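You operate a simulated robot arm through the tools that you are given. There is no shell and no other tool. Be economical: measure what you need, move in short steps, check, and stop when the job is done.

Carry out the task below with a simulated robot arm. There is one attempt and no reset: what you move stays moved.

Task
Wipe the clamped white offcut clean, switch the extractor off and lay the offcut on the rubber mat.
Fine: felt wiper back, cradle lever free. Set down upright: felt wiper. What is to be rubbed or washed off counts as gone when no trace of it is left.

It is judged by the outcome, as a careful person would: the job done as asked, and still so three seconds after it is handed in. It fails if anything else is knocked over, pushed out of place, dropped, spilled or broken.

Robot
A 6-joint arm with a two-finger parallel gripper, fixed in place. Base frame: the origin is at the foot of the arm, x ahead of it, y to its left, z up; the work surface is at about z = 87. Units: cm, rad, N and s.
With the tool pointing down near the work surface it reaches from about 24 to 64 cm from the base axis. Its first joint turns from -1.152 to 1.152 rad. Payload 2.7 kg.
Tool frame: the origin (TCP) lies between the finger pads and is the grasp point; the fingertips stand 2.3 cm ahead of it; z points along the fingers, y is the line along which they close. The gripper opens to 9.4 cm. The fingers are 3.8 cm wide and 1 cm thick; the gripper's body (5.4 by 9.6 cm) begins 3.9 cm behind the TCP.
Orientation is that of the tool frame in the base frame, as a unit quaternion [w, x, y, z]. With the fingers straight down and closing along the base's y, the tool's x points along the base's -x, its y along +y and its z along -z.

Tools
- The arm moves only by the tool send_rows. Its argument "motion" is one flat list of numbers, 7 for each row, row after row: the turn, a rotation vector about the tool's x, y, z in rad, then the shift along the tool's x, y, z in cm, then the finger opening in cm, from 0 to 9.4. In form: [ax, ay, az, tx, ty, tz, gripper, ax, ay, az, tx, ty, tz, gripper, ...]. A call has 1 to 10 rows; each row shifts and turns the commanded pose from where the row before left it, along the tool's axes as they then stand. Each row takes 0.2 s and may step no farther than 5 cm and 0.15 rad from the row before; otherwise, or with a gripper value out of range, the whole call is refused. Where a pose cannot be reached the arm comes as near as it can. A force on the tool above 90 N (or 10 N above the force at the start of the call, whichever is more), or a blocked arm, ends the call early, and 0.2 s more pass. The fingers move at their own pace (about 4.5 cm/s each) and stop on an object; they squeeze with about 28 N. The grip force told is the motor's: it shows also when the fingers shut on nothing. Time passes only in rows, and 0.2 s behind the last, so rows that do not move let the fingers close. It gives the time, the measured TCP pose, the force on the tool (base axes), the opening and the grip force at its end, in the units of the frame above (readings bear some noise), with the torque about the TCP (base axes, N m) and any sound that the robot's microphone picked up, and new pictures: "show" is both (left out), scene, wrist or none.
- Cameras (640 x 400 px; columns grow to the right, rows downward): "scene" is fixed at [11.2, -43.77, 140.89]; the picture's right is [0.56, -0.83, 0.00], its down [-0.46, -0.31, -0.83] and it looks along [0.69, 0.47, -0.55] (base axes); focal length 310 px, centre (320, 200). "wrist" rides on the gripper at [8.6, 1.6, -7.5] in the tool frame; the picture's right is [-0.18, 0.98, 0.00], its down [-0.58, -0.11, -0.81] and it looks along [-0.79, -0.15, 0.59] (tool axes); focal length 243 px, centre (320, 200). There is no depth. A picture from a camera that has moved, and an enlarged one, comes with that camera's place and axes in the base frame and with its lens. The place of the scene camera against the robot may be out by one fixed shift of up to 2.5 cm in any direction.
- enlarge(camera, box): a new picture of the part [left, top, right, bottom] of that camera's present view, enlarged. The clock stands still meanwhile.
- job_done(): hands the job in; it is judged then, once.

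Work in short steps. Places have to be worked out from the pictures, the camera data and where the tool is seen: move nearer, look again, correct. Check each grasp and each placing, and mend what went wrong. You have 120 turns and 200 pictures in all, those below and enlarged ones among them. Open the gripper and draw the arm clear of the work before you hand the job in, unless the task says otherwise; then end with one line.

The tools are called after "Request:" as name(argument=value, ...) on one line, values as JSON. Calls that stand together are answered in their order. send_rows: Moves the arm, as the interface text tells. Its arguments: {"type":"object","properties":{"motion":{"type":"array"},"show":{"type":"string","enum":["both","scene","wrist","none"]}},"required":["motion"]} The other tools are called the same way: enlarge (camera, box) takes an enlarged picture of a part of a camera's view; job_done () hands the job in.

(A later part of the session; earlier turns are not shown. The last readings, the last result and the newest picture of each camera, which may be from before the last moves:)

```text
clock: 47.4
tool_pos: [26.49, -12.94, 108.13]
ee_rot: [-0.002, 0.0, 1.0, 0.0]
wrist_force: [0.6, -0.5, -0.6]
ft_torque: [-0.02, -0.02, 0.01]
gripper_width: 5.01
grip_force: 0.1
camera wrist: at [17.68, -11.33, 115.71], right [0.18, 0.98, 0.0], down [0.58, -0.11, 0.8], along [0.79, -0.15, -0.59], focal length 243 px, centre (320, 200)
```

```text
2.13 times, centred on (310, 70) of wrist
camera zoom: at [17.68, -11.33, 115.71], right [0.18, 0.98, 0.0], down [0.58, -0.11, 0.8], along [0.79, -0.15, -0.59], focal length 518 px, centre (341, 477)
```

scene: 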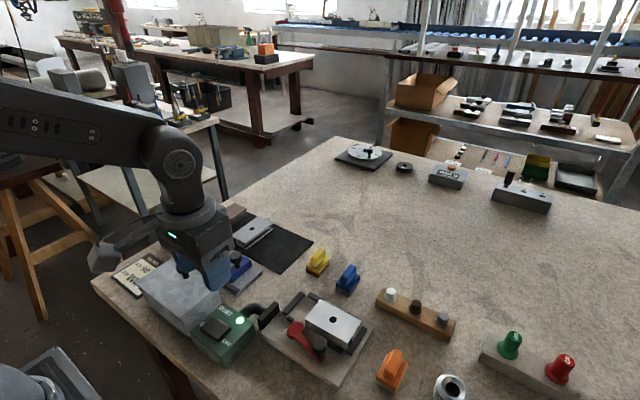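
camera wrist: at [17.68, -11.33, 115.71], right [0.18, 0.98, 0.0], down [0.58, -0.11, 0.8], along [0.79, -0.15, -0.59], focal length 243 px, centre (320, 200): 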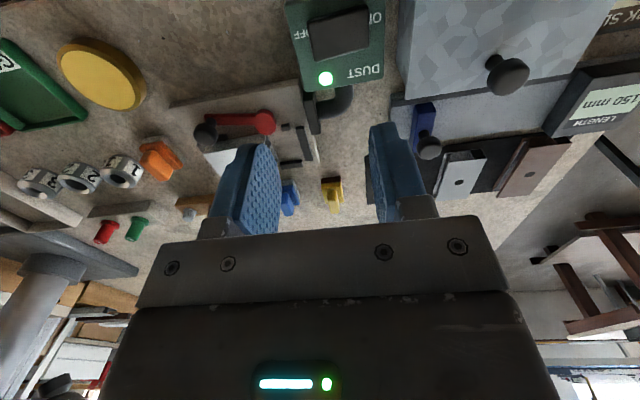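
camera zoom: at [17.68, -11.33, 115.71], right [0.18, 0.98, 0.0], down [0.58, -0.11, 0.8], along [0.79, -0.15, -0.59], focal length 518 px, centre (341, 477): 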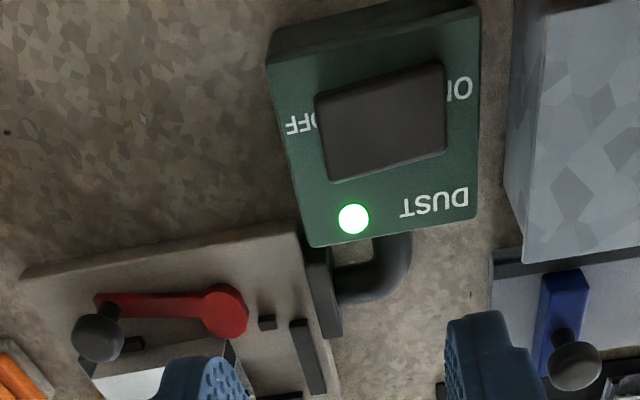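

The switch's OFF end is the −y one, at about (26.1,-13.2) with its top near z = 92.5. I close the fingers and come down above it.

Request:
send_rows(motion=[0, 0, 0, 0.3, 0.2, 3, 0, 0, 0, 0, 0, 0, 4, 0, 0, 0, 0, 0, 0, 3, 0, 0, 0, 0, 0, 0, 0, 0, 0, 0, 0, 0, 0, 0, 0], show="both")

Request:
enlarge(camera="scene", box=[170, 270, 290, 360])

```text
clock: 48.6
tool_pos: [26.3, -12.89, 98.13]
ee_rot: [-0.003, 0.0, 1.0, 0.0]
wrist_force: [-0.4, 0.8, -0.1]
ft_torque: [0.02, 0.02, 0.04]
gripper_width: 0.02
grip_force: 28.2
camera wrist: at [17.48, -11.1, 105.8], right [0.18, 0.98, 0.0], down [0.58, -0.11, 0.8], along [0.79, -0.15, -0.59], focal length 243 px, centre (320, 200)
```

scene: 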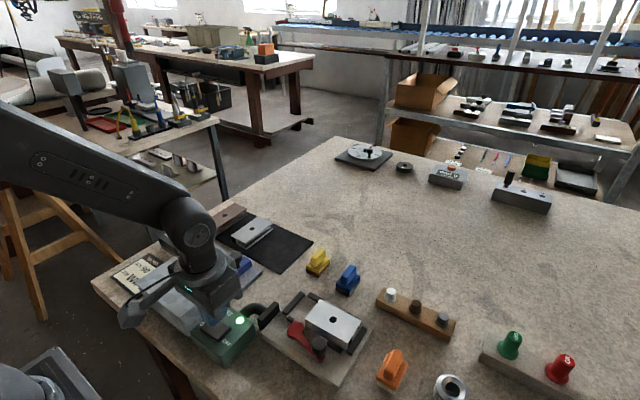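
wrist: 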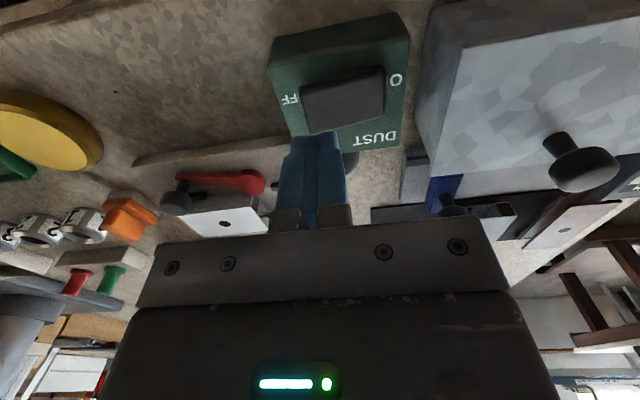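

```text
4.44 times, centred on (230, 315) of scene
camera zoom: at [11.2, -43.77, 140.89], right [0.56, -0.83, 0.0], down [-0.46, -0.31, -0.83], along [0.69, 0.47, -0.55], focal length 1380 px, centre (720, -311)
```

zoom: 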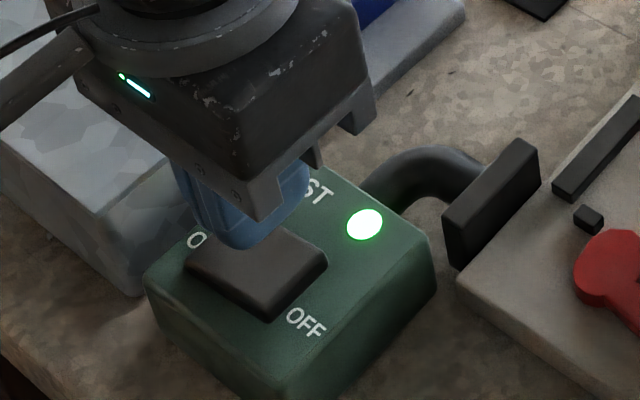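

The fingers are over the OFF end. I press down in small steps and watch the force and the light.

Request:
send_rows(motion=[0, 0, 0, 0, -0.2, 2, 0, 0, 0, 0, 0, 0, 1, 0, 0, 0, 0, 0, 0, 0.4, 0, 0, 0, 0, 0, 0, 0.3, 0], show="none")

```text
clock: 49.6
tool_pos: [26.06, -13.0, 94.56]
ee_rot: [-0.001, 0.0, 1.0, -0.001]
wrist_force: [-1.2, -2.1, 4.4]
ft_torque: [-0.01, -0.02, -0.01]
gripper_width: 0.0
grip_force: 27.2
```

Request:
send_rows(motion=[0, 0, 0, 0, 0, 0.15, 0, 0, 0, 0, 0, 0, 0.15, 0, 0, 0, 0, 0, 0, 0.15, 0], show="scene")

Request:
enlarge(camera="scene", box=[170, 270, 290, 360])

```text
clock: 50.5
tool_pos: [26.16, -13.1, 94.43]
ee_rot: [0.001, -0.002, 1.0, -0.002]
wrist_force: [-10.9, -1.0, 19.5]
ft_torque: [0.17, 0.25, 0.11]
gripper_width: 0.02
grip_force: 28.3
stopped in row 3: the force on the tool passed its limit at 92 N (the readings are from after the stop); the commanded pose is now the measured one
```

scene: 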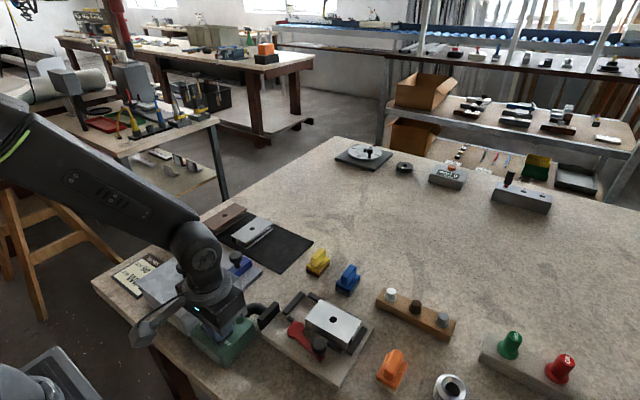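

```text
4.44 times, centred on (230, 315) of scene
camera zoom: at [11.16, -43.77, 140.89], right [0.56, -0.83, 0.0], down [-0.46, -0.31, -0.83], along [0.69, 0.47, -0.55], focal length 1380 px, centre (720, -311)
```

zoom: 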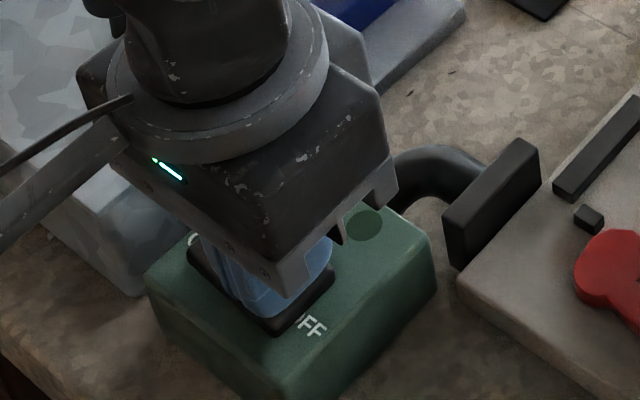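

The green light is off. I rise and look at the lever.

Request:
send_rows(motion=[0, 0, 0, 0, 0, -3, 0, 0, 0, 0, 0, 0, -4.5, 0, 0, 0, 0, 0, -4, -3, 0, 0, 0, 0, 0, -4, 0, 0, 0, 0, 0, 0, -3, 0, 0], show="both")

Request:
enlarge(camera="wrist", box=[200, 0, 440, 150])

Request:
enlarge(camera="scene", box=[190, 280, 380, 390])

```text
clock: 51.7
tool_pos: [26.28, -24.11, 105.05]
ee_rot: [0.001, -0.002, 1.0, -0.001]
wrist_force: [0.6, 0.1, 0.5]
ft_torque: [0.02, 0.01, -0.02]
gripper_width: 0.0
grip_force: 28.5
camera wrist: at [17.56, -22.33, 112.48], right [0.18, 0.98, 0.0], down [0.58, -0.1, 0.81], along [0.79, -0.15, -0.59], focal length 243 px, centre (320, 200)
```

scene: 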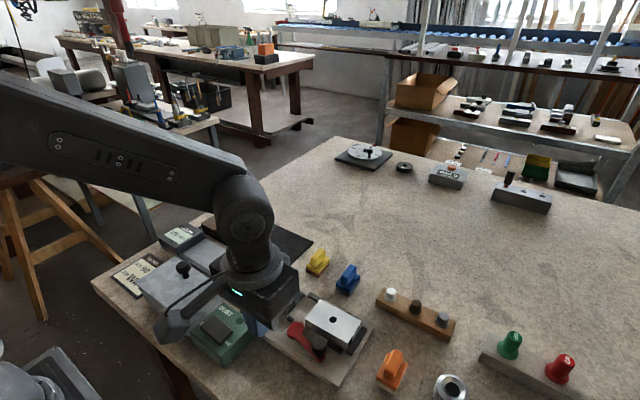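
wrist: 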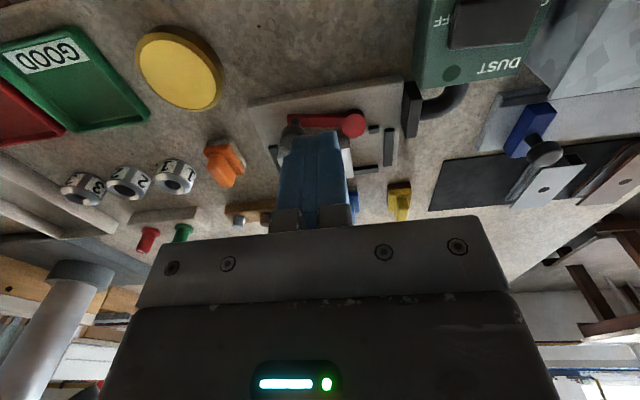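

```text
2.67 times, centred on (320, 75) of wrist
camera zoom: at [17.56, -22.33, 112.48], right [0.18, 0.98, 0.0], down [0.58, -0.1, 0.81], along [0.79, -0.15, -0.59], focal length 647 px, centre (320, 533)
```

zoom: 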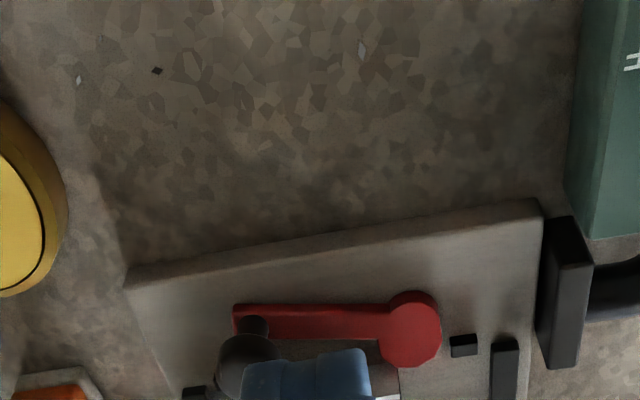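

```text
3.37 times, centred on (285, 335) of scene
camera zoom: at [11.2, -43.77, 140.89], right [0.56, -0.83, 0.0], down [-0.46, -0.31, -0.83], along [0.69, 0.47, -0.55], focal length 1046 px, centre (438, -255)
```

zoom: 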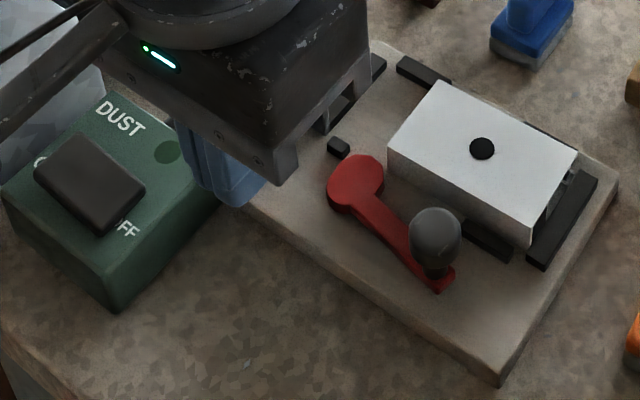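

The switch stays off. The lever's pivot is near (34.4,-21.7) and its knob near (33.4,-28.3). I open the fingers to see the knob and come closer.

Request:
send_rows(motion=[0, 0, 0, -1.5, -2, 0, 6, 0, 0, 0, -1.5, -2, 1, 6, 0, 0, 0, 0, 0, 2, 6, 0, 0, 0, 0, 0, 0, 6], show="both")

Request:
enlarge(camera="wrist", box=[220, 50, 460, 200])

```text
clock: 52.7
tool_pos: [29.32, -28.1, 101.91]
ee_rot: [0.002, -0.001, 1.0, -0.003]
wrist_force: [-0.8, -0.3, 0.6]
ft_torque: [0.0, 0.01, 0.06]
gripper_width: 6.01
grip_force: 0.1
camera wrist: at [20.49, -26.28, 109.37], right [0.18, 0.98, 0.0], down [0.58, -0.1, 0.81], along [0.8, -0.15, -0.59], focal length 243 px, centre (320, 200)
```

scene: 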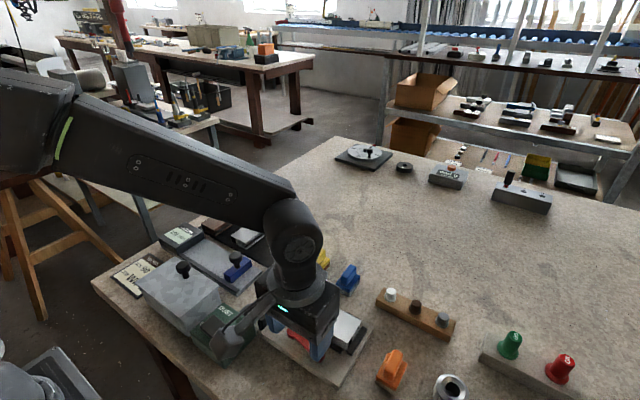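
wrist: 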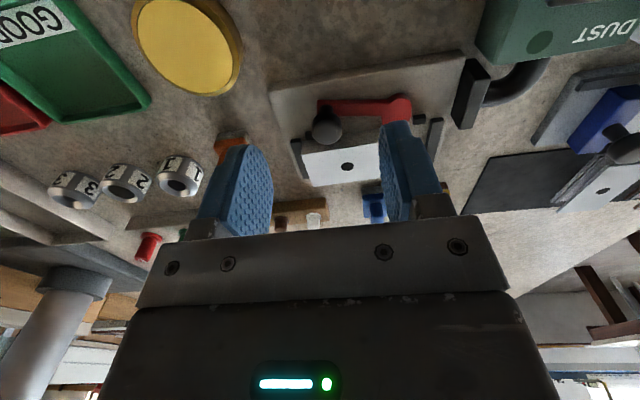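

```text
2.67 times, centred on (340, 125) of wrist
camera zoom: at [20.49, -26.28, 109.37], right [0.18, 0.98, 0.0], down [0.58, -0.1, 0.81], along [0.8, -0.15, -0.59], focal length 647 px, centre (267, 400)
```

zoom: 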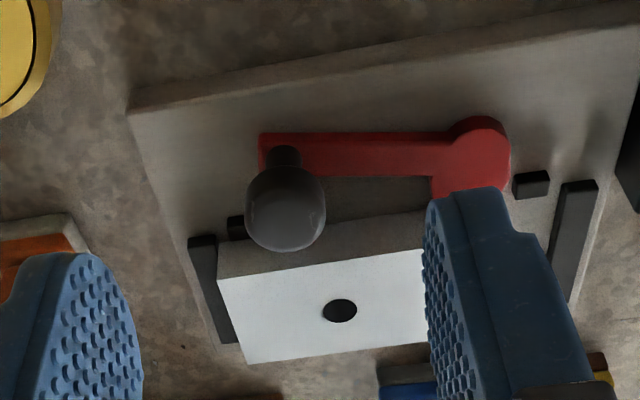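

The knob's centre is at about (33.1,-28.1,92.9), 2.5 cm across. I come down around it with the fingertips staying above the lever arm.

Request:
send_rows(motion=[0, 0, 0, -3.8, 0, 0, 5.5, 0, 0, 0, 0, 0, 4, 5.5, 0, 0, 0, 0, 0, 3.5, 5.5, 0, 0, 0, 0, 0, 0.3, 3.2, 0, 0, 0, 0, 0, 0, 3.2], show="both")

Request:
enlarge(camera="scene", box=[240, 290, 360, 380])

```text
clock: 53.9
tool_pos: [33.13, -28.35, 94.26]
ee_rot: [0.001, -0.001, 1.0, -0.001]
wrist_force: [0.3, -0.4, 0.2]
ft_torque: [-0.02, 0.01, -0.03]
gripper_width: 3.2
grip_force: 0.1
camera wrist: at [24.29, -26.46, 101.69], right [0.18, 0.98, 0.0], down [0.58, -0.1, 0.81], along [0.79, -0.15, -0.59], focal length 243 px, centre (320, 200)
```

scene: 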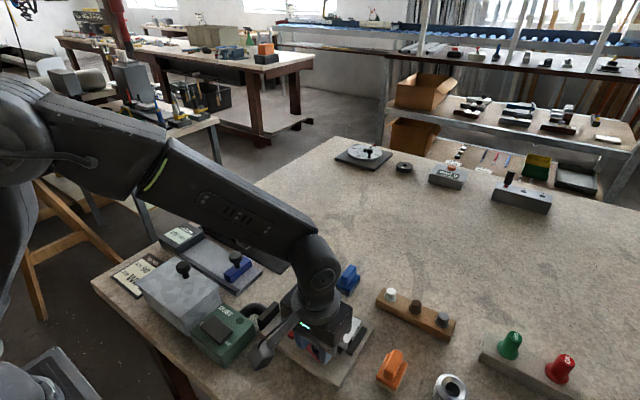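
wrist: 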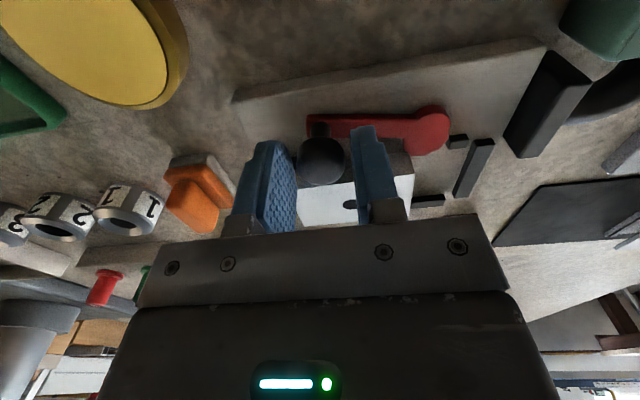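

```text
4.44 times, centred on (300, 335) of scene
camera zoom: at [11.2, -43.77, 140.89], right [0.56, -0.83, 0.0], down [-0.46, -0.31, -0.83], along [0.69, 0.47, -0.55], focal length 1380 px, centre (409, -400)
```

zoom: 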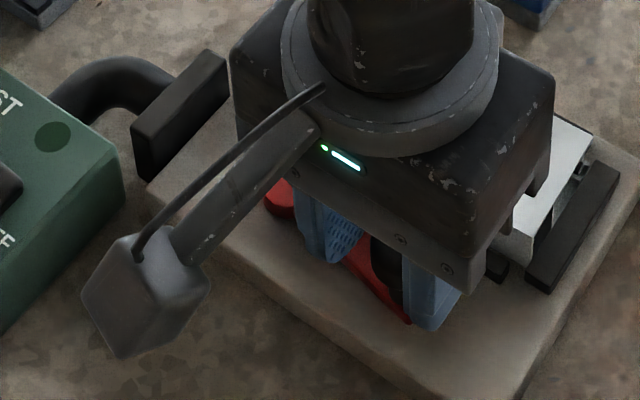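

The knob sits between the fingers. I close on it and start turning the lever outward, toward −x, along its arc.

Request:
send_rows(motion=[0, 0, 0, 0.1, 0.2, 0.2, 3.2, 0, 0, 0, 0, 0, 0, 0, 0, 0, 0, 0, 0, 0, 0, 0, 0, 0, 0.55, 0.1, 0, 0, 0, 0, 0, 0.52, 0.15, 0, 0], show="wrist")

```text
clock: 55.1
tool_pos: [31.88, -27.91, 94.04]
ee_rot: [0.003, 0.0, 1.0, -0.004]
wrist_force: [-4.6, -36.1, -3.7]
ft_torque: [-0.78, -0.16, -0.72]
gripper_width: 2.5
grip_force: 45.3
camera wrist: at [23.1, -26.24, 101.47], right [0.18, 0.98, -0.01], down [0.58, -0.1, 0.81], along [0.8, -0.15, -0.59], focal length 243 px, centre (320, 200)
```

wrist: 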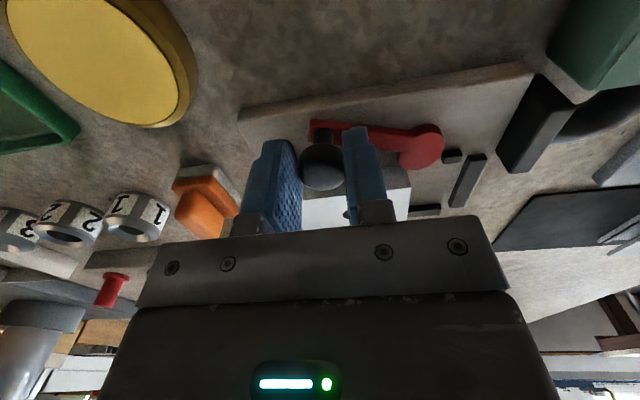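

The lever is turning, but I am pushing 36 N along its arm. I correct y slightly and go on.

Request:
send_rows(motion=[0, 0, 0, 0, -0.3, 0, 0, 0, 0, 0, 0.5, 0.1, 0, 0, 0, 0, 0, 0.5, 0.15, 0, 0], show="none")

```text
clock: 55.9
tool_pos: [30.93, -27.69, 93.98]
ee_rot: [0.002, -0.002, 1.0, -0.003]
wrist_force: [2.2, -11.3, 14.0]
ft_torque: [-0.32, 0.06, -0.54]
gripper_width: 2.5
grip_force: 44.5
```

To match the knob, I rotate the gripper clockwise along with the lever. First I align it with the present lever angle, about 243°.

Request:
send_rows(motion=[0, 0, 0.15, 0, -0.1, 0, 0, 0, 0, 0.15, 0, 0, 0, 0, 0, 0, 0.15, 0, 0, 0, 0], show="none")

Request:
send_rows(motion=[0, 0, 0.15, 0.95, 0, 0, 0, 0, 0, 0.15, 0.95, 0, 0, 0], show="both")

```text
clock: 56.7
tool_pos: [30.98, -27.42, 93.91]
ee_rot: [0.001, 0.221, 0.975, 0.002]
wrist_force: [14.4, 47.8, 17.2]
ft_torque: [1.41, 0.08, 0.92]
gripper_width: 2.5
grip_force: 44.9
```

```text
clock: 57.3
tool_pos: [29.95, -26.22, 93.85]
ee_rot: [0.004, 0.363, 0.932, 0.003]
wrist_force: [45.0, 65.4, -2.7]
ft_torque: [1.77, -0.28, 1.23]
gripper_width: 2.51
grip_force: 45.3
camera wrist: at [24.4, -19.06, 101.3], right [0.8, 0.6, 0.01], down [0.35, -0.48, 0.81], along [0.49, -0.64, -0.59], focal length 243 px, centre (320, 200)
```

scene: 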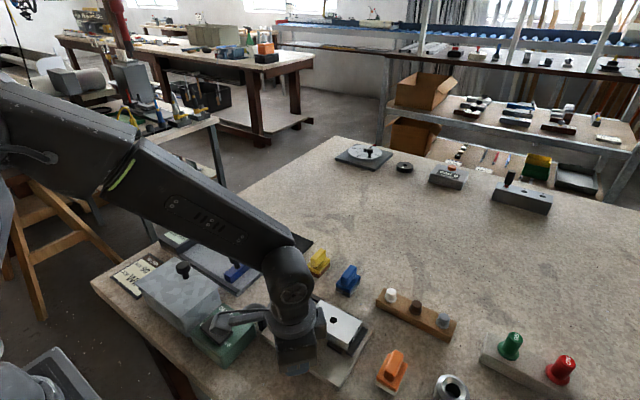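
wrist: 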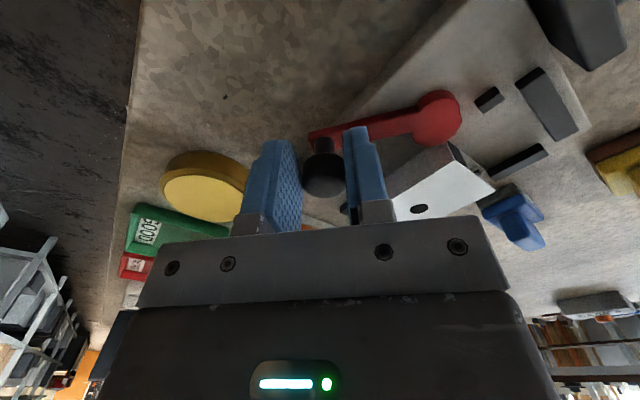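

The force is purely radial, meaning I am pulling outward on the lever. The lever is at about 226°. I relax inward and check.

Request:
send_rows(motion=[0, 0, 0, 0, 0.25, 0, 0, 0, 0, 0, 0, 0.1, 0, 0], show="none")

```text
clock: 57.9
tool_pos: [29.81, -26.24, 93.78]
ee_rot: [0.002, 0.365, 0.931, 0.002]
wrist_force: [33.3, 45.9, -21.3]
ft_torque: [0.28, -1.16, 0.76]
gripper_width: 2.51
grip_force: 45.6
```

Request:
send_rows(motion=[0, 0, 0, 0, 0.3, -0.1, 0, 0, 0, 0, 0, 0.2, 0, 0], show="none")

```text
clock: 58.5
tool_pos: [29.8, -26.01, 93.86]
ee_rot: [-0.001, 0.367, 0.93, 0.001]
wrist_force: [20.3, 24.9, -37.1]
ft_torque: [0.61, -0.12, 0.39]
gripper_width: 2.5
grip_force: 45.4
```

I release and regrip to clear the built-up forces.

Request:
send_rows(motion=[0, 0, 0, 0, 0, 0, 4, 0, 0, 0, 0, 0, 0, 4.5, 0, 0, 0, 0, 0, 0, 4.5], show="both")

Request:
enlarge(camera="wrist", box=[220, 60, 480, 220])

Request:
enlarge(camera="scene", box=[230, 290, 370, 390])

```text
clock: 59.3
tool_pos: [29.83, -26.37, 94.06]
ee_rot: [0.003, 0.364, 0.931, -0.002]
wrist_force: [0.2, -0.1, 0.0]
ft_torque: [0.01, -0.02, -0.01]
gripper_width: 4.5
grip_force: 0.0
camera wrist: at [24.46, -19.21, 101.54], right [0.8, 0.6, 0.0], down [0.35, -0.47, 0.81], along [0.48, -0.65, -0.59], focal length 243 px, centre (320, 200)
```

scene: 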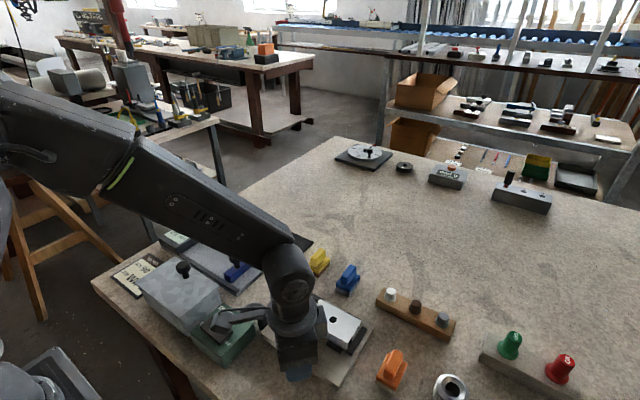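
wrist: 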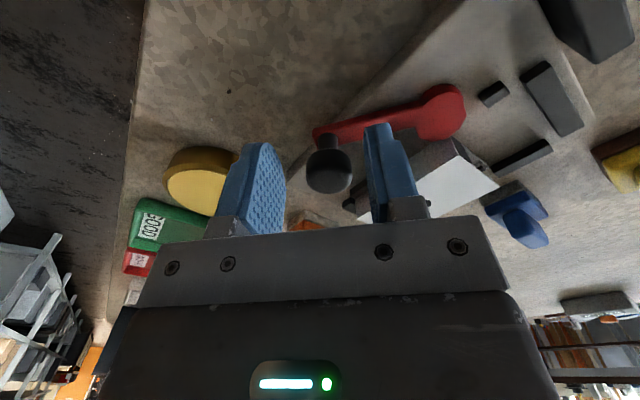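

```text
2.46 times, centred on (350, 140) of wrist
camera zoom: at [24.46, -19.21, 101.54], right [0.8, 0.6, 0.0], down [0.35, -0.47, 0.81], along [0.48, -0.65, -0.59], focal length 597 px, centre (246, 348)
```

zoom: 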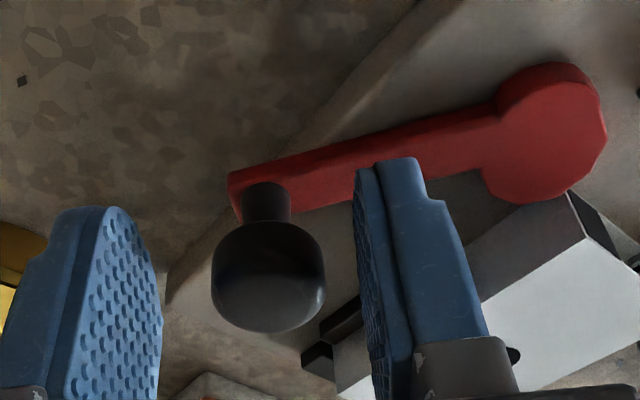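

```text
4.00 times, centred on (300, 340) of scene
camera zoom: at [11.2, -43.77, 140.89], right [0.56, -0.83, 0.0], down [-0.46, -0.31, -0.83], along [0.69, 0.47, -0.55], focal length 1242 px, centre (400, -360)
```

zoom: 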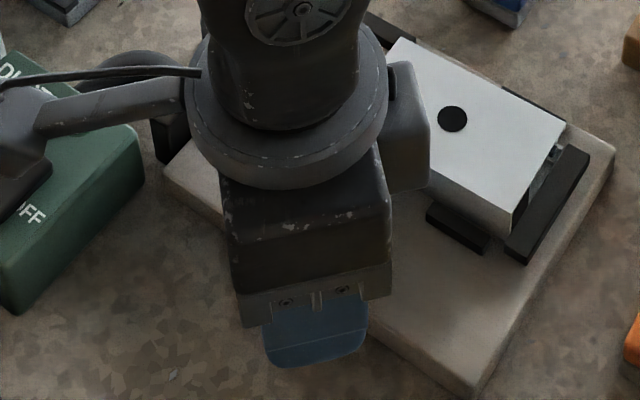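

The lever now stands near 239° with its knob at about (30.4,-26.5). Gripping along the arm fights the radial error, so I'll straddle the knob across its path and push instead. I lift and rotate the gripper back to −30°.

Request:
send_rows(motion=[0, 0, 0, 0, 0, -4.5, 5, 0, 0, -0.141, 0, 0, 0, 5, 0, 0, -0.141, 0, 0, 0, 5, 0, 0, -0.141, 0, 0, 0, 5, 0, 0, -0.141, 0, 0, 0, 5, 0, 0, -0.141, 0, 0, 0, 5, 0, 0, -0.141, 0, 0, 0, 5, 0, 0, -0.141, 0, 0, 0, 5, 0, 0, -0.141, 0, 0, 0, 5, 0, 0, -0.141, 0, 0, 0, 5], show="both")

Request:
enlarge(camera="wrist", box=[220, 60, 480, 220])

```text
clock: 61.5
tool_pos: [29.78, -26.27, 98.53]
ee_rot: [0.001, -0.258, 0.966, -0.002]
wrist_force: [-0.3, 0.4, -0.2]
ft_torque: [-0.01, -0.01, 0.02]
gripper_width: 4.99
grip_force: 0.1
camera wrist: at [21.42, -29.07, 106.04], right [-0.33, 0.94, -0.01], down [0.55, 0.2, 0.81], along [0.76, 0.27, -0.59], focal length 243 px, centre (320, 200)
```

scene: 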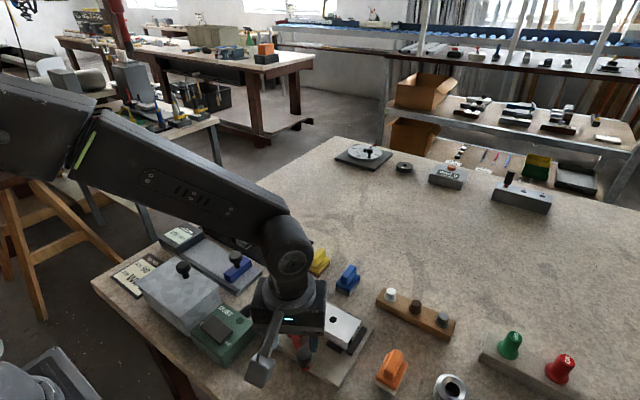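
wrist: 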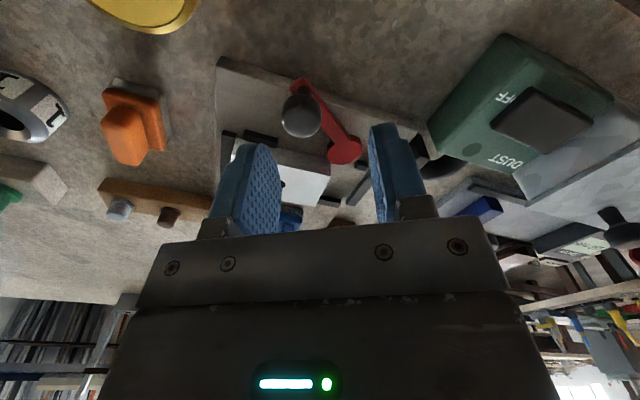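

```text
2.46 times, centred on (350, 140) of wrist
camera zoom: at [21.42, -29.07, 106.04], right [-0.33, 0.94, -0.01], down [0.55, 0.2, 0.81], along [0.76, 0.27, -0.59], focal length 597 px, centre (246, 348)
```

zoom: 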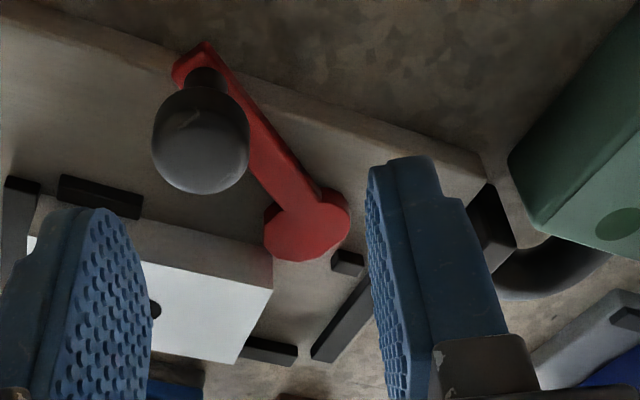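

The knob is at about (30.4,-26.9) and the pivot at about (34,-21.8). I centre over the knob, go down and narrow the fingers around it.

Request:
send_rows(motion=[0, 0, 0, -0.2, -0.8, 0, 5, 0, 0, 0, 0, 0, 2.2, 5, 0, 0, 0, 0, 0, 2.1, 5, 0, 0, 0, 0, 0, 0, 3.4, 0, 0, 0, 0, 0, 0, 3.4], show="wrist")

```text
clock: 62.7
tool_pos: [30.36, -26.97, 94.32]
ee_rot: [0.001, -0.257, 0.966, -0.003]
wrist_force: [-0.9, -0.3, -0.6]
ft_torque: [0.0, 0.03, 0.01]
gripper_width: 3.38
grip_force: 0.1
camera wrist: at [21.96, -29.75, 101.78], right [-0.33, 0.94, -0.01], down [0.56, 0.2, 0.81], along [0.76, 0.26, -0.59], focal length 243 px, centre (320, 200)
```

wrist: 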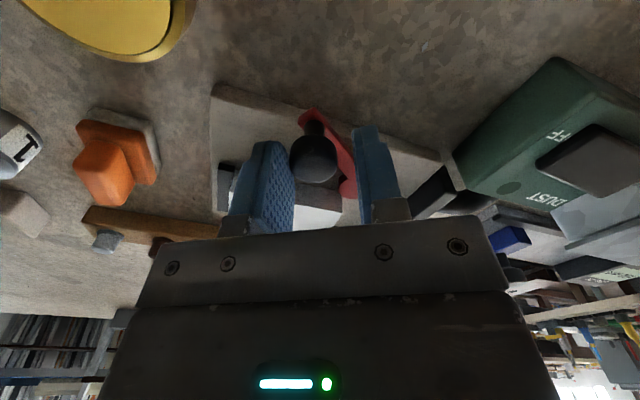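

The knob is caged. I push it along the arc toward −x and +y.

Request:
send_rows(motion=[0, 0, 0, 0.2, 0.67, 0, 3.4, 0, 0, 0, 0.2, 0.67, 0, 3.4, 0, 0, 0, 0.04, 0.7, 0, 3.4, 0, 0, 0, 0.04, 0.7, 0, 3.4], show="both")

```text
clock: 63.7
tool_pos: [28.75, -24.74, 94.15]
ee_rot: [0.001, -0.257, 0.966, -0.003]
wrist_force: [0.1, -0.1, 0.2]
ft_torque: [-0.02, 0.01, -0.01]
gripper_width: 3.44
grip_force: 0.8
camera wrist: at [20.29, -27.54, 101.72], right [-0.33, 0.94, -0.01], down [0.56, 0.2, 0.81], along [0.76, 0.26, -0.59], focal length 243 px, centre (320, 200)
```

scene: 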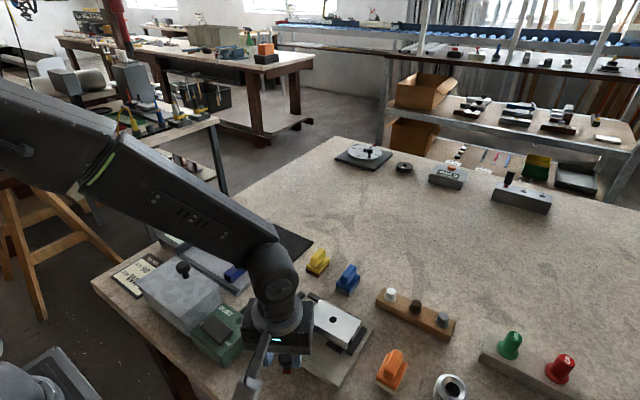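
wrist: 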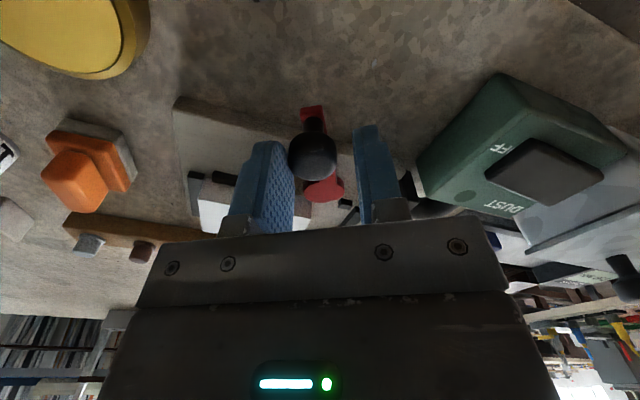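

The lever turns freely this way. I go on along the arc to about 180°.

Request:
send_rows(motion=[0, 0, 0, -0.11, 0.69, 0, 3.4, 0, 0, 0, -0.11, 0.69, 0, 3.4, 0, 0, 0, -0.27, 0.65, 0, 3.4, 0, 0, 0, -0.27, 0.65, 0, 3.4], show="both")

Request:
enlarge(camera="wrist", box=[180, 60, 480, 240])

```text
clock: 64.7
tool_pos: [28.03, -22.1, 94.3]
ee_rot: [0.002, -0.258, 0.966, -0.002]
wrist_force: [1.0, -0.4, 0.2]
ft_torque: [-0.01, 0.0, 0.04]
gripper_width: 3.42
grip_force: 0.3
camera wrist: at [19.62, -24.79, 101.71], right [-0.33, 0.94, -0.01], down [0.56, 0.2, 0.81], along [0.76, 0.26, -0.59], focal length 243 px, centre (320, 200)
```

scene: 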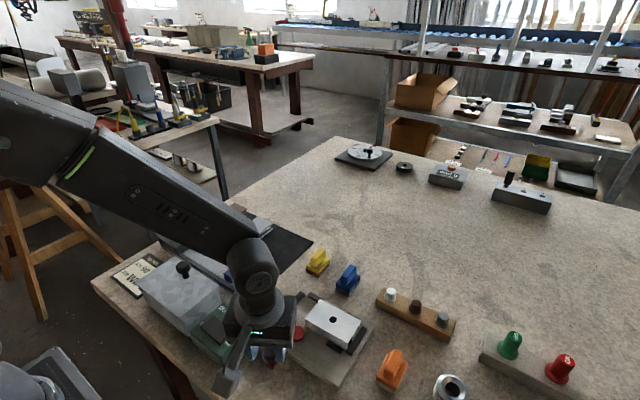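
wrist: 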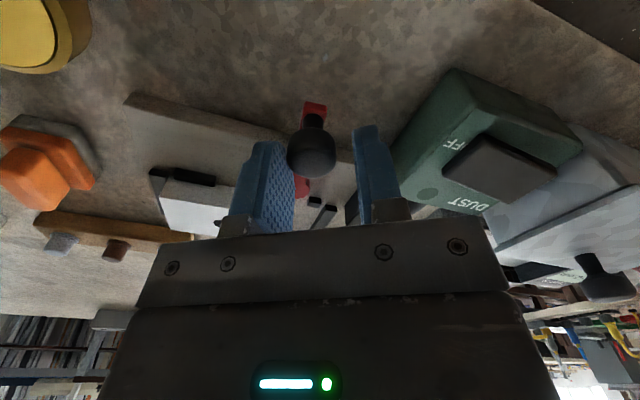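

```text
2.13 times, centred on (330, 150) of wrist
camera zoom: at [19.62, -24.79, 101.71], right [-0.33, 0.94, -0.01], down [0.56, 0.2, 0.81], along [0.76, 0.26, -0.59], focal length 518 px, centre (299, 307)
```

zoom: 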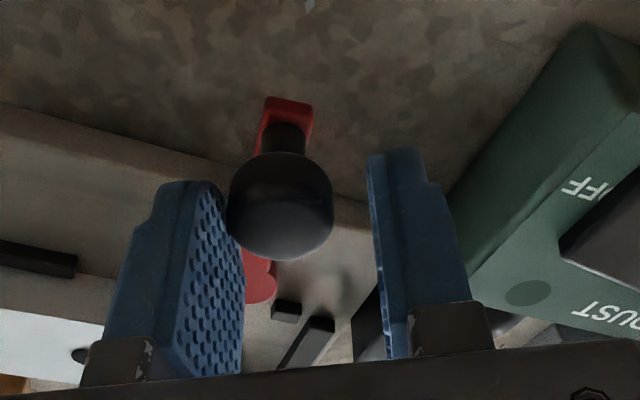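

The lever is at about 190°. I push one small step more and watch for a stop.

Request:
send_rows(motion=[0, 0, 0, -0.3, 0.5, 0, 3.4, 0, 0, 0, -0.3, 0.5, 0, 3.4], show="none")

```text
clock: 65.3
tool_pos: [27.94, -20.98, 94.31]
ee_rot: [0.002, -0.258, 0.966, -0.005]
wrist_force: [1.0, -12.8, -0.7]
ft_torque: [-0.27, 0.0, -0.1]
gripper_width: 3.9
grip_force: 5.9
```

The lever has reached its end stop. I open, lift off and look.

Request:
send_rows(motion=[0, 0, 0, 0, -0.3, 0, 4.5, 0, 0, 0, 0, 0, 0, 4.8, 0, 0, 0, 0, 0, -4, 5, 0, 0, 0, 0, 0, -5, 5, 0, 0, 0.15, 0, 0, -3, 5, 0, 0, 0.15, 0, 0, 0, 5, 0, 0, 0.15, 0, 0, 0, 5, 0, 0, 0.07, 0, 0, 0, 5], show="both")

Request:
enlarge(camera="scene", box=[200, 280, 380, 400])

Request:
enlarge(camera="wrist", box=[220, 0, 460, 150])

```text
clock: 67.1
tool_pos: [28.08, -21.2, 106.2]
ee_rot: [0.002, 0.0, 1.0, -0.002]
wrist_force: [-0.2, -0.6, -0.2]
ft_torque: [-0.04, -0.01, -0.02]
gripper_width: 5.01
grip_force: 0.0
camera wrist: at [19.36, -19.3, 113.65], right [0.18, 0.98, 0.0], down [0.58, -0.11, 0.81], along [0.79, -0.15, -0.59], focal length 243 px, centre (320, 200)
```

scene: 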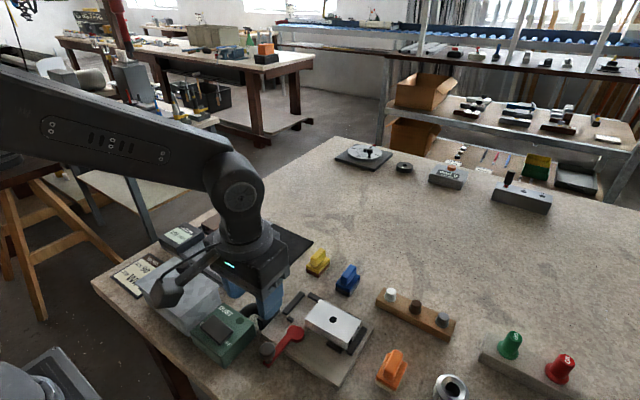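
wrist: 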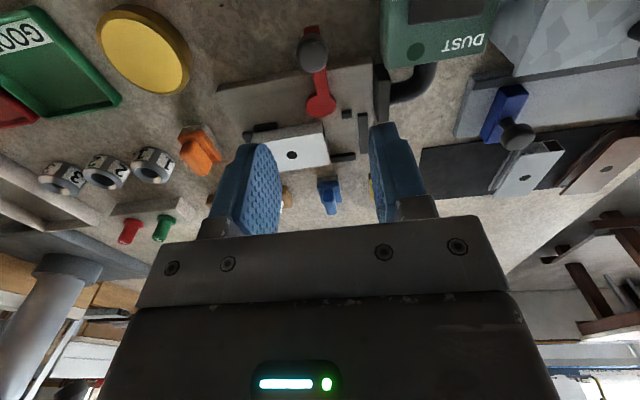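

```text
3.33 times, centred on (290, 340) of scene
camera zoom: at [11.2, -43.77, 140.89], right [0.56, -0.83, 0.0], down [-0.46, -0.31, -0.83], along [0.69, 0.47, -0.55], focal length 1035 px, centre (420, -267)
```

zoom: 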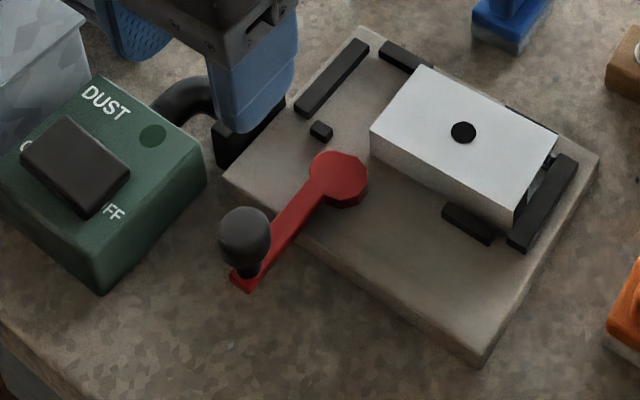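

```text
2.67 times, centred on (340, 75) of wrist
camera zoom: at [19.36, -19.3, 113.65], right [0.18, 0.98, 0.0], down [0.58, -0.11, 0.81], along [0.79, -0.15, -0.59], focal length 647 px, centre (267, 533)
```

zoom: 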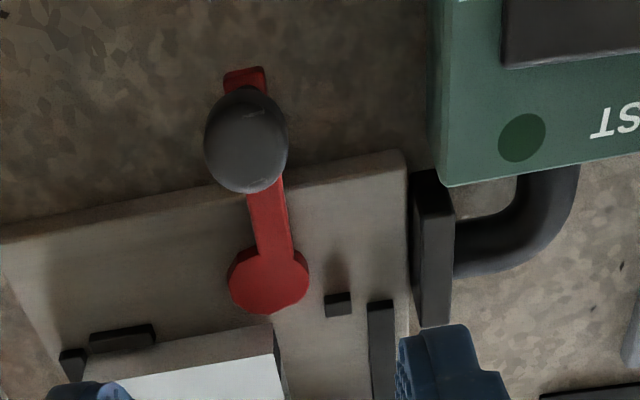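

The extractor is off and the lever stands free. Next I rotate the gripper by −90° so that it can grasp the offcut across its 5.3 cm width.

Request:
send_rows(motion=[0, 0, -0.15, 0, 0, 0, 6.6, 0, 0, -0.15, 0, 0, 0, 6.6, 0, 0, -0.15, 0, 0, 0, 6.6, 0, 0, -0.15, 0, 0, 0, 6.6, 0, 0, -0.15, 0, 0, 0, 6.6, 0, 0, -0.15, 0, 0, 0, 6.6, 0, 0, -0.15, 0, 0, 0, 6.6, 0, 0, -0.15, 0, 0, 0, 6.6, 0, 0, -0.15, 0, 0, 0, 6.6, 0, 0, -0.15, 0, 0, 0, 6.6], show="none")

Request:
send_rows(motion=[0, 0, -0.071, 0, 0, 0, 6.6, 0, 0, 0, 1.1, -4, 0, 6.6, 0, 0, 0, 1.1, -4, 0, 6.6, 0, 0, 0, 1.2, -3.9, 3, 6.6, 0, 0, 0, 0, 0, 0, 6.6], show="both")

Request:
enlarge(camera="wrist", box=[200, 20, 460, 200])

```text
clock: 69.3
tool_pos: [28.1, -21.17, 106.25]
ee_rot: [0.0, -0.683, 0.73, -0.003]
wrist_force: [-0.5, 0.6, 0.3]
ft_torque: [-0.01, 0.01, -0.05]
gripper_width: 6.57
grip_force: 0.1
```

```text
refused: row 4 steps farther than a row can; nothing moved
```

```text
2.22 times, centred on (330, 110) of wrist
camera zoom: at [25.81, -29.5, 113.81], right [-0.97, 0.25, 0.0], down [0.14, 0.58, 0.8], along [0.2, 0.78, -0.59], focal length 539 px, centre (298, 400)
```

zoom: 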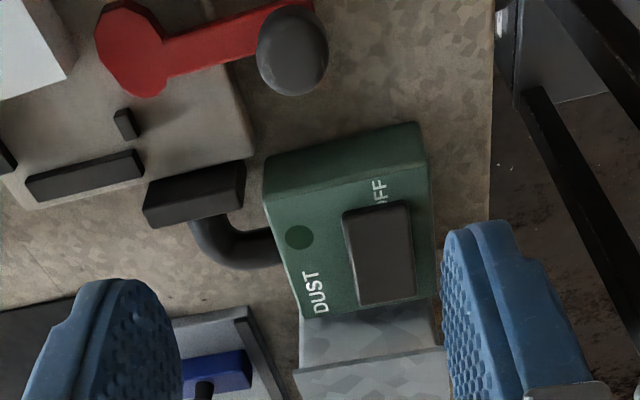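

The last call was over the step limit. I finish the rotation and move over the offcut with smaller steps.

Request:
send_rows(motion=[0, 0, -0.071, 0, 0, 0, 6.6, 0, 0, 0, 1.1, -4, 0, 6.6, 0, 0, 0, 1.1, -4, 0, 6.6, 0, 0, 0, 1.2, -3.9, 0, 6.6, 0, 0, 0, 0, 0, 4, 6.6, 0, 0, 0, 0, 0, 0, 6.6], show="both")

Request:
enlarge(camera="wrist", box=[200, 20, 460, 200])

Request:
enlarge(camera="scene", box=[260, 270, 380, 370])

```text
clock: 70.7
tool_pos: [39.98, -24.39, 102.08]
ee_rot: [0.0, 0.708, -0.706, 0.002]
wrist_force: [-0.9, -0.1, 0.8]
ft_torque: [0.0, 0.0, 0.02]
gripper_width: 6.62
grip_force: 0.1
camera wrist: at [38.13, -32.95, 109.62], right [-0.98, 0.18, 0.0], down [0.1, 0.59, 0.8], along [0.15, 0.79, -0.59], focal length 243 px, centre (320, 200)
```

scene: 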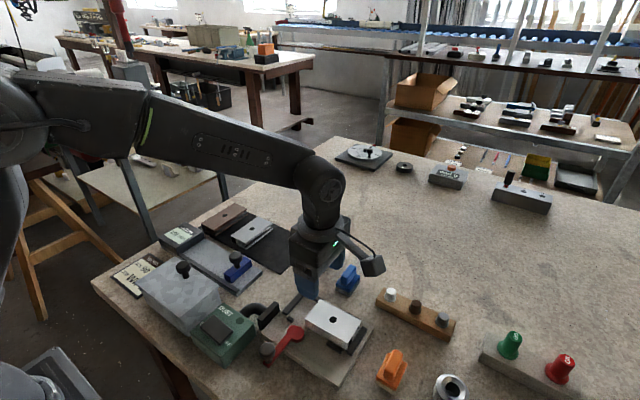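
wrist: 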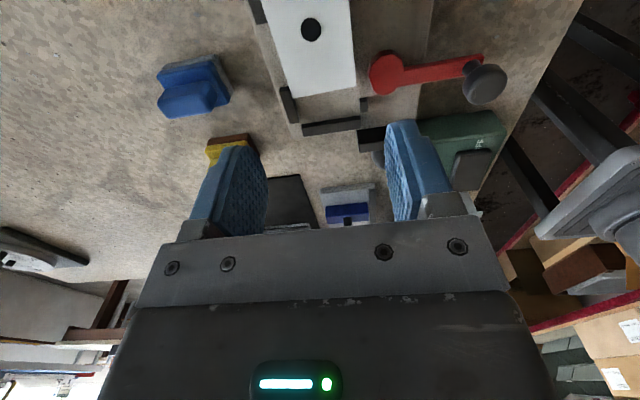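

```text
2.22 times, centred on (330, 110) of wrist
camera zoom: at [38.13, -32.95, 109.62], right [-0.98, 0.18, 0.0], down [0.1, 0.59, 0.8], along [0.15, 0.79, -0.59], focal length 539 px, centre (298, 400)
```

zoom: 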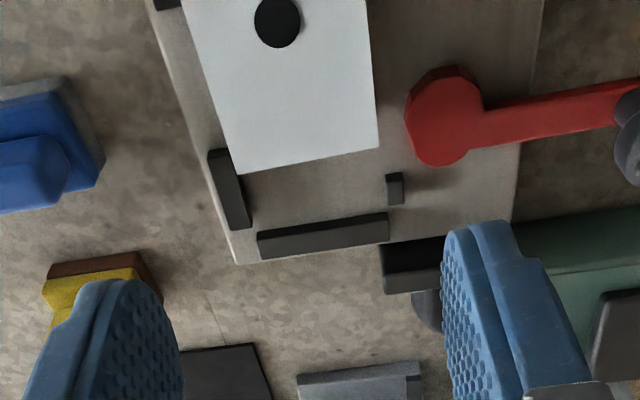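

```text
4.00 times, centred on (320, 320) of scene
camera zoom: at [11.2, -43.77, 140.89], right [0.56, -0.83, 0.0], down [-0.46, -0.31, -0.83], along [0.69, 0.47, -0.55], focal length 1242 px, centre (320, -280)
```

zoom: 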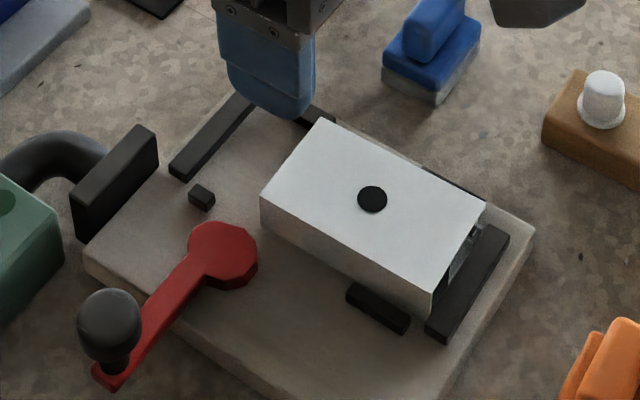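

The offcut now spans x 37.2–42.5 with its centre near (39.85,-26.8). The cam disc reaches to (36.3, −24.4), so I grip at the offcut's centre instead, with the tips staying just above the low bars. I descend there.

Request:
send_rows(motion=[0, 0, 0, 2.36, 0.13, 0, 6.4, 0, 0, 0, 0, 0, 4.5, 6.4, 0, 0, 0, 0, 0, 3.5, 6.4, 0, 0, 0, 0, 0, 1, 6.4, 0, 0, 0, 0, 0, 0, 6.4], show="both")

Request:
enlarge(camera="scene", box=[270, 280, 370, 360])

Request:
enlarge(camera="wrist", box=[200, 60, 460, 220])

```text
clock: 71.9
tool_pos: [39.88, -26.96, 93.14]
ee_rot: [0.0, 0.708, -0.706, 0.003]
wrist_force: [0.1, 0.6, -1.3]
ft_torque: [-0.02, -0.02, 0.01]
gripper_width: 6.41
grip_force: 0.0
camera wrist: at [38.11, -35.42, 100.69], right [-0.98, 0.18, 0.0], down [0.11, 0.59, 0.8], along [0.15, 0.79, -0.59], focal length 243 px, centre (320, 200)
```

scene: 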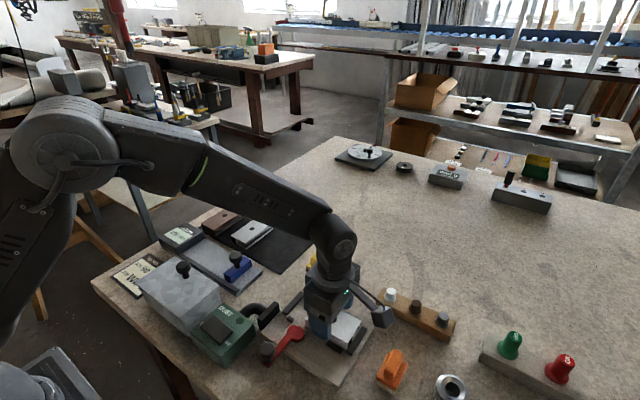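
wrist: 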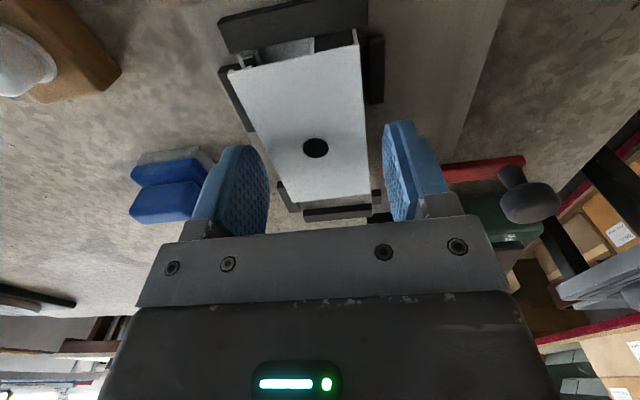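

```text
5.00 times, centred on (320, 320) of scene
camera zoom: at [11.2, -43.77, 140.89], right [0.56, -0.83, 0.0], down [-0.46, -0.31, -0.83], along [0.69, 0.47, -0.55], focal length 1552 px, centre (320, -400)
```

zoom: 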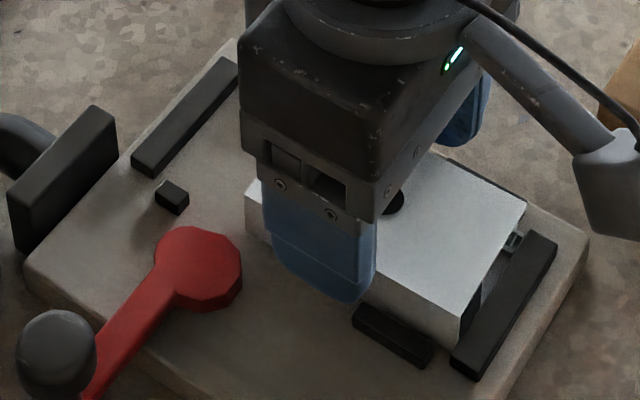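

```text
2.46 times, centred on (330, 140) of wrist
camera zoom: at [38.11, -35.42, 100.69], right [-0.98, 0.18, 0.0], down [0.11, 0.59, 0.8], along [0.15, 0.79, -0.59], focal length 597 px, centre (295, 348)
```

zoom: 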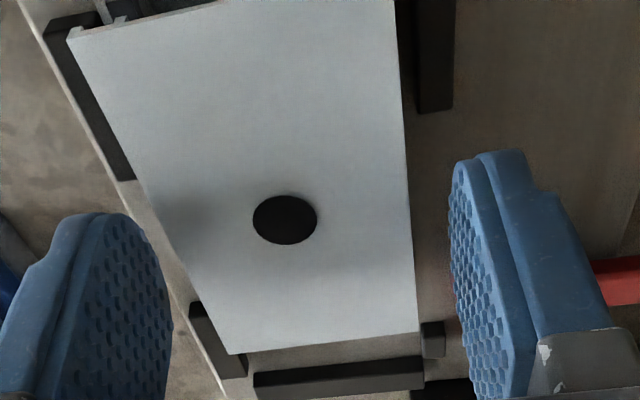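

I shift +y by about 0.85 so that the rounded tips pass between the bars and clear of the cam, then lower carefully.

Request:
send_rows(motion=[0, 0, 0, -0.85, 0, 0, 6.3, 0, 0, 0, 0, 0, 0.6, 6.3, 0, 0, 0, 0, 0, 0.4, 6.3, 0, 0, 0, 0, 0, 0.2, 6.3], show="scene")

Request:
enlarge(camera="scene", box=[270, 280, 370, 360])

```text
clock: 72.9
tool_pos: [39.91, -26.08, 92.07]
ee_rot: [-0.001, 0.707, -0.707, 0.003]
wrist_force: [-0.6, 0.0, 0.0]
ft_torque: [0.0, 0.02, -0.05]
gripper_width: 6.31
grip_force: 0.0
```

scene: 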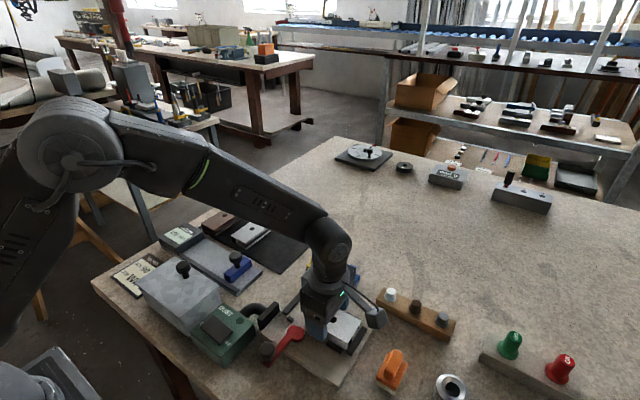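

```text
5.00 times, centred on (320, 320) of scene
camera zoom: at [11.2, -43.77, 140.89], right [0.56, -0.83, 0.0], down [-0.46, -0.31, -0.83], along [0.69, 0.47, -0.55], focal length 1552 px, centre (320, -400)
```

zoom: 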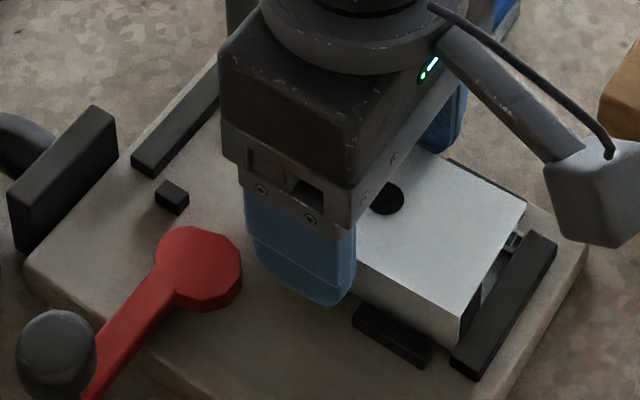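

There is no contact and the near finger is clear on both sides. I go 0.4 cm lower, then grip.

Request:
send_rows(motion=[0, 0, 0, 0, 0, 0.2, 6.3, 0, 0, 0, 0, 0, 0.2, 6.3], show="none")

Request:
send_rows(motion=[0, 0, 0, 0, 0, 0, 5, 0, 0, 0, 0, 0, 0, 4, 0, 0, 0, 0, 0, 0, 4], show="none")

```text
clock: 73.5
tool_pos: [39.88, -26.15, 91.68]
ee_rot: [0.0, 0.708, -0.706, 0.003]
wrist_force: [-0.5, 0.7, -0.3]
ft_torque: [0.02, -0.02, 0.0]
gripper_width: 6.29
grip_force: 0.0
```

```text
clock: 74.3
tool_pos: [39.86, -26.09, 91.79]
ee_rot: [0.0, 0.707, -0.707, 0.003]
wrist_force: [0.4, -0.8, -0.5]
ft_torque: [-0.04, 0.0, -0.02]
gripper_width: 5.25
grip_force: 28.1
```

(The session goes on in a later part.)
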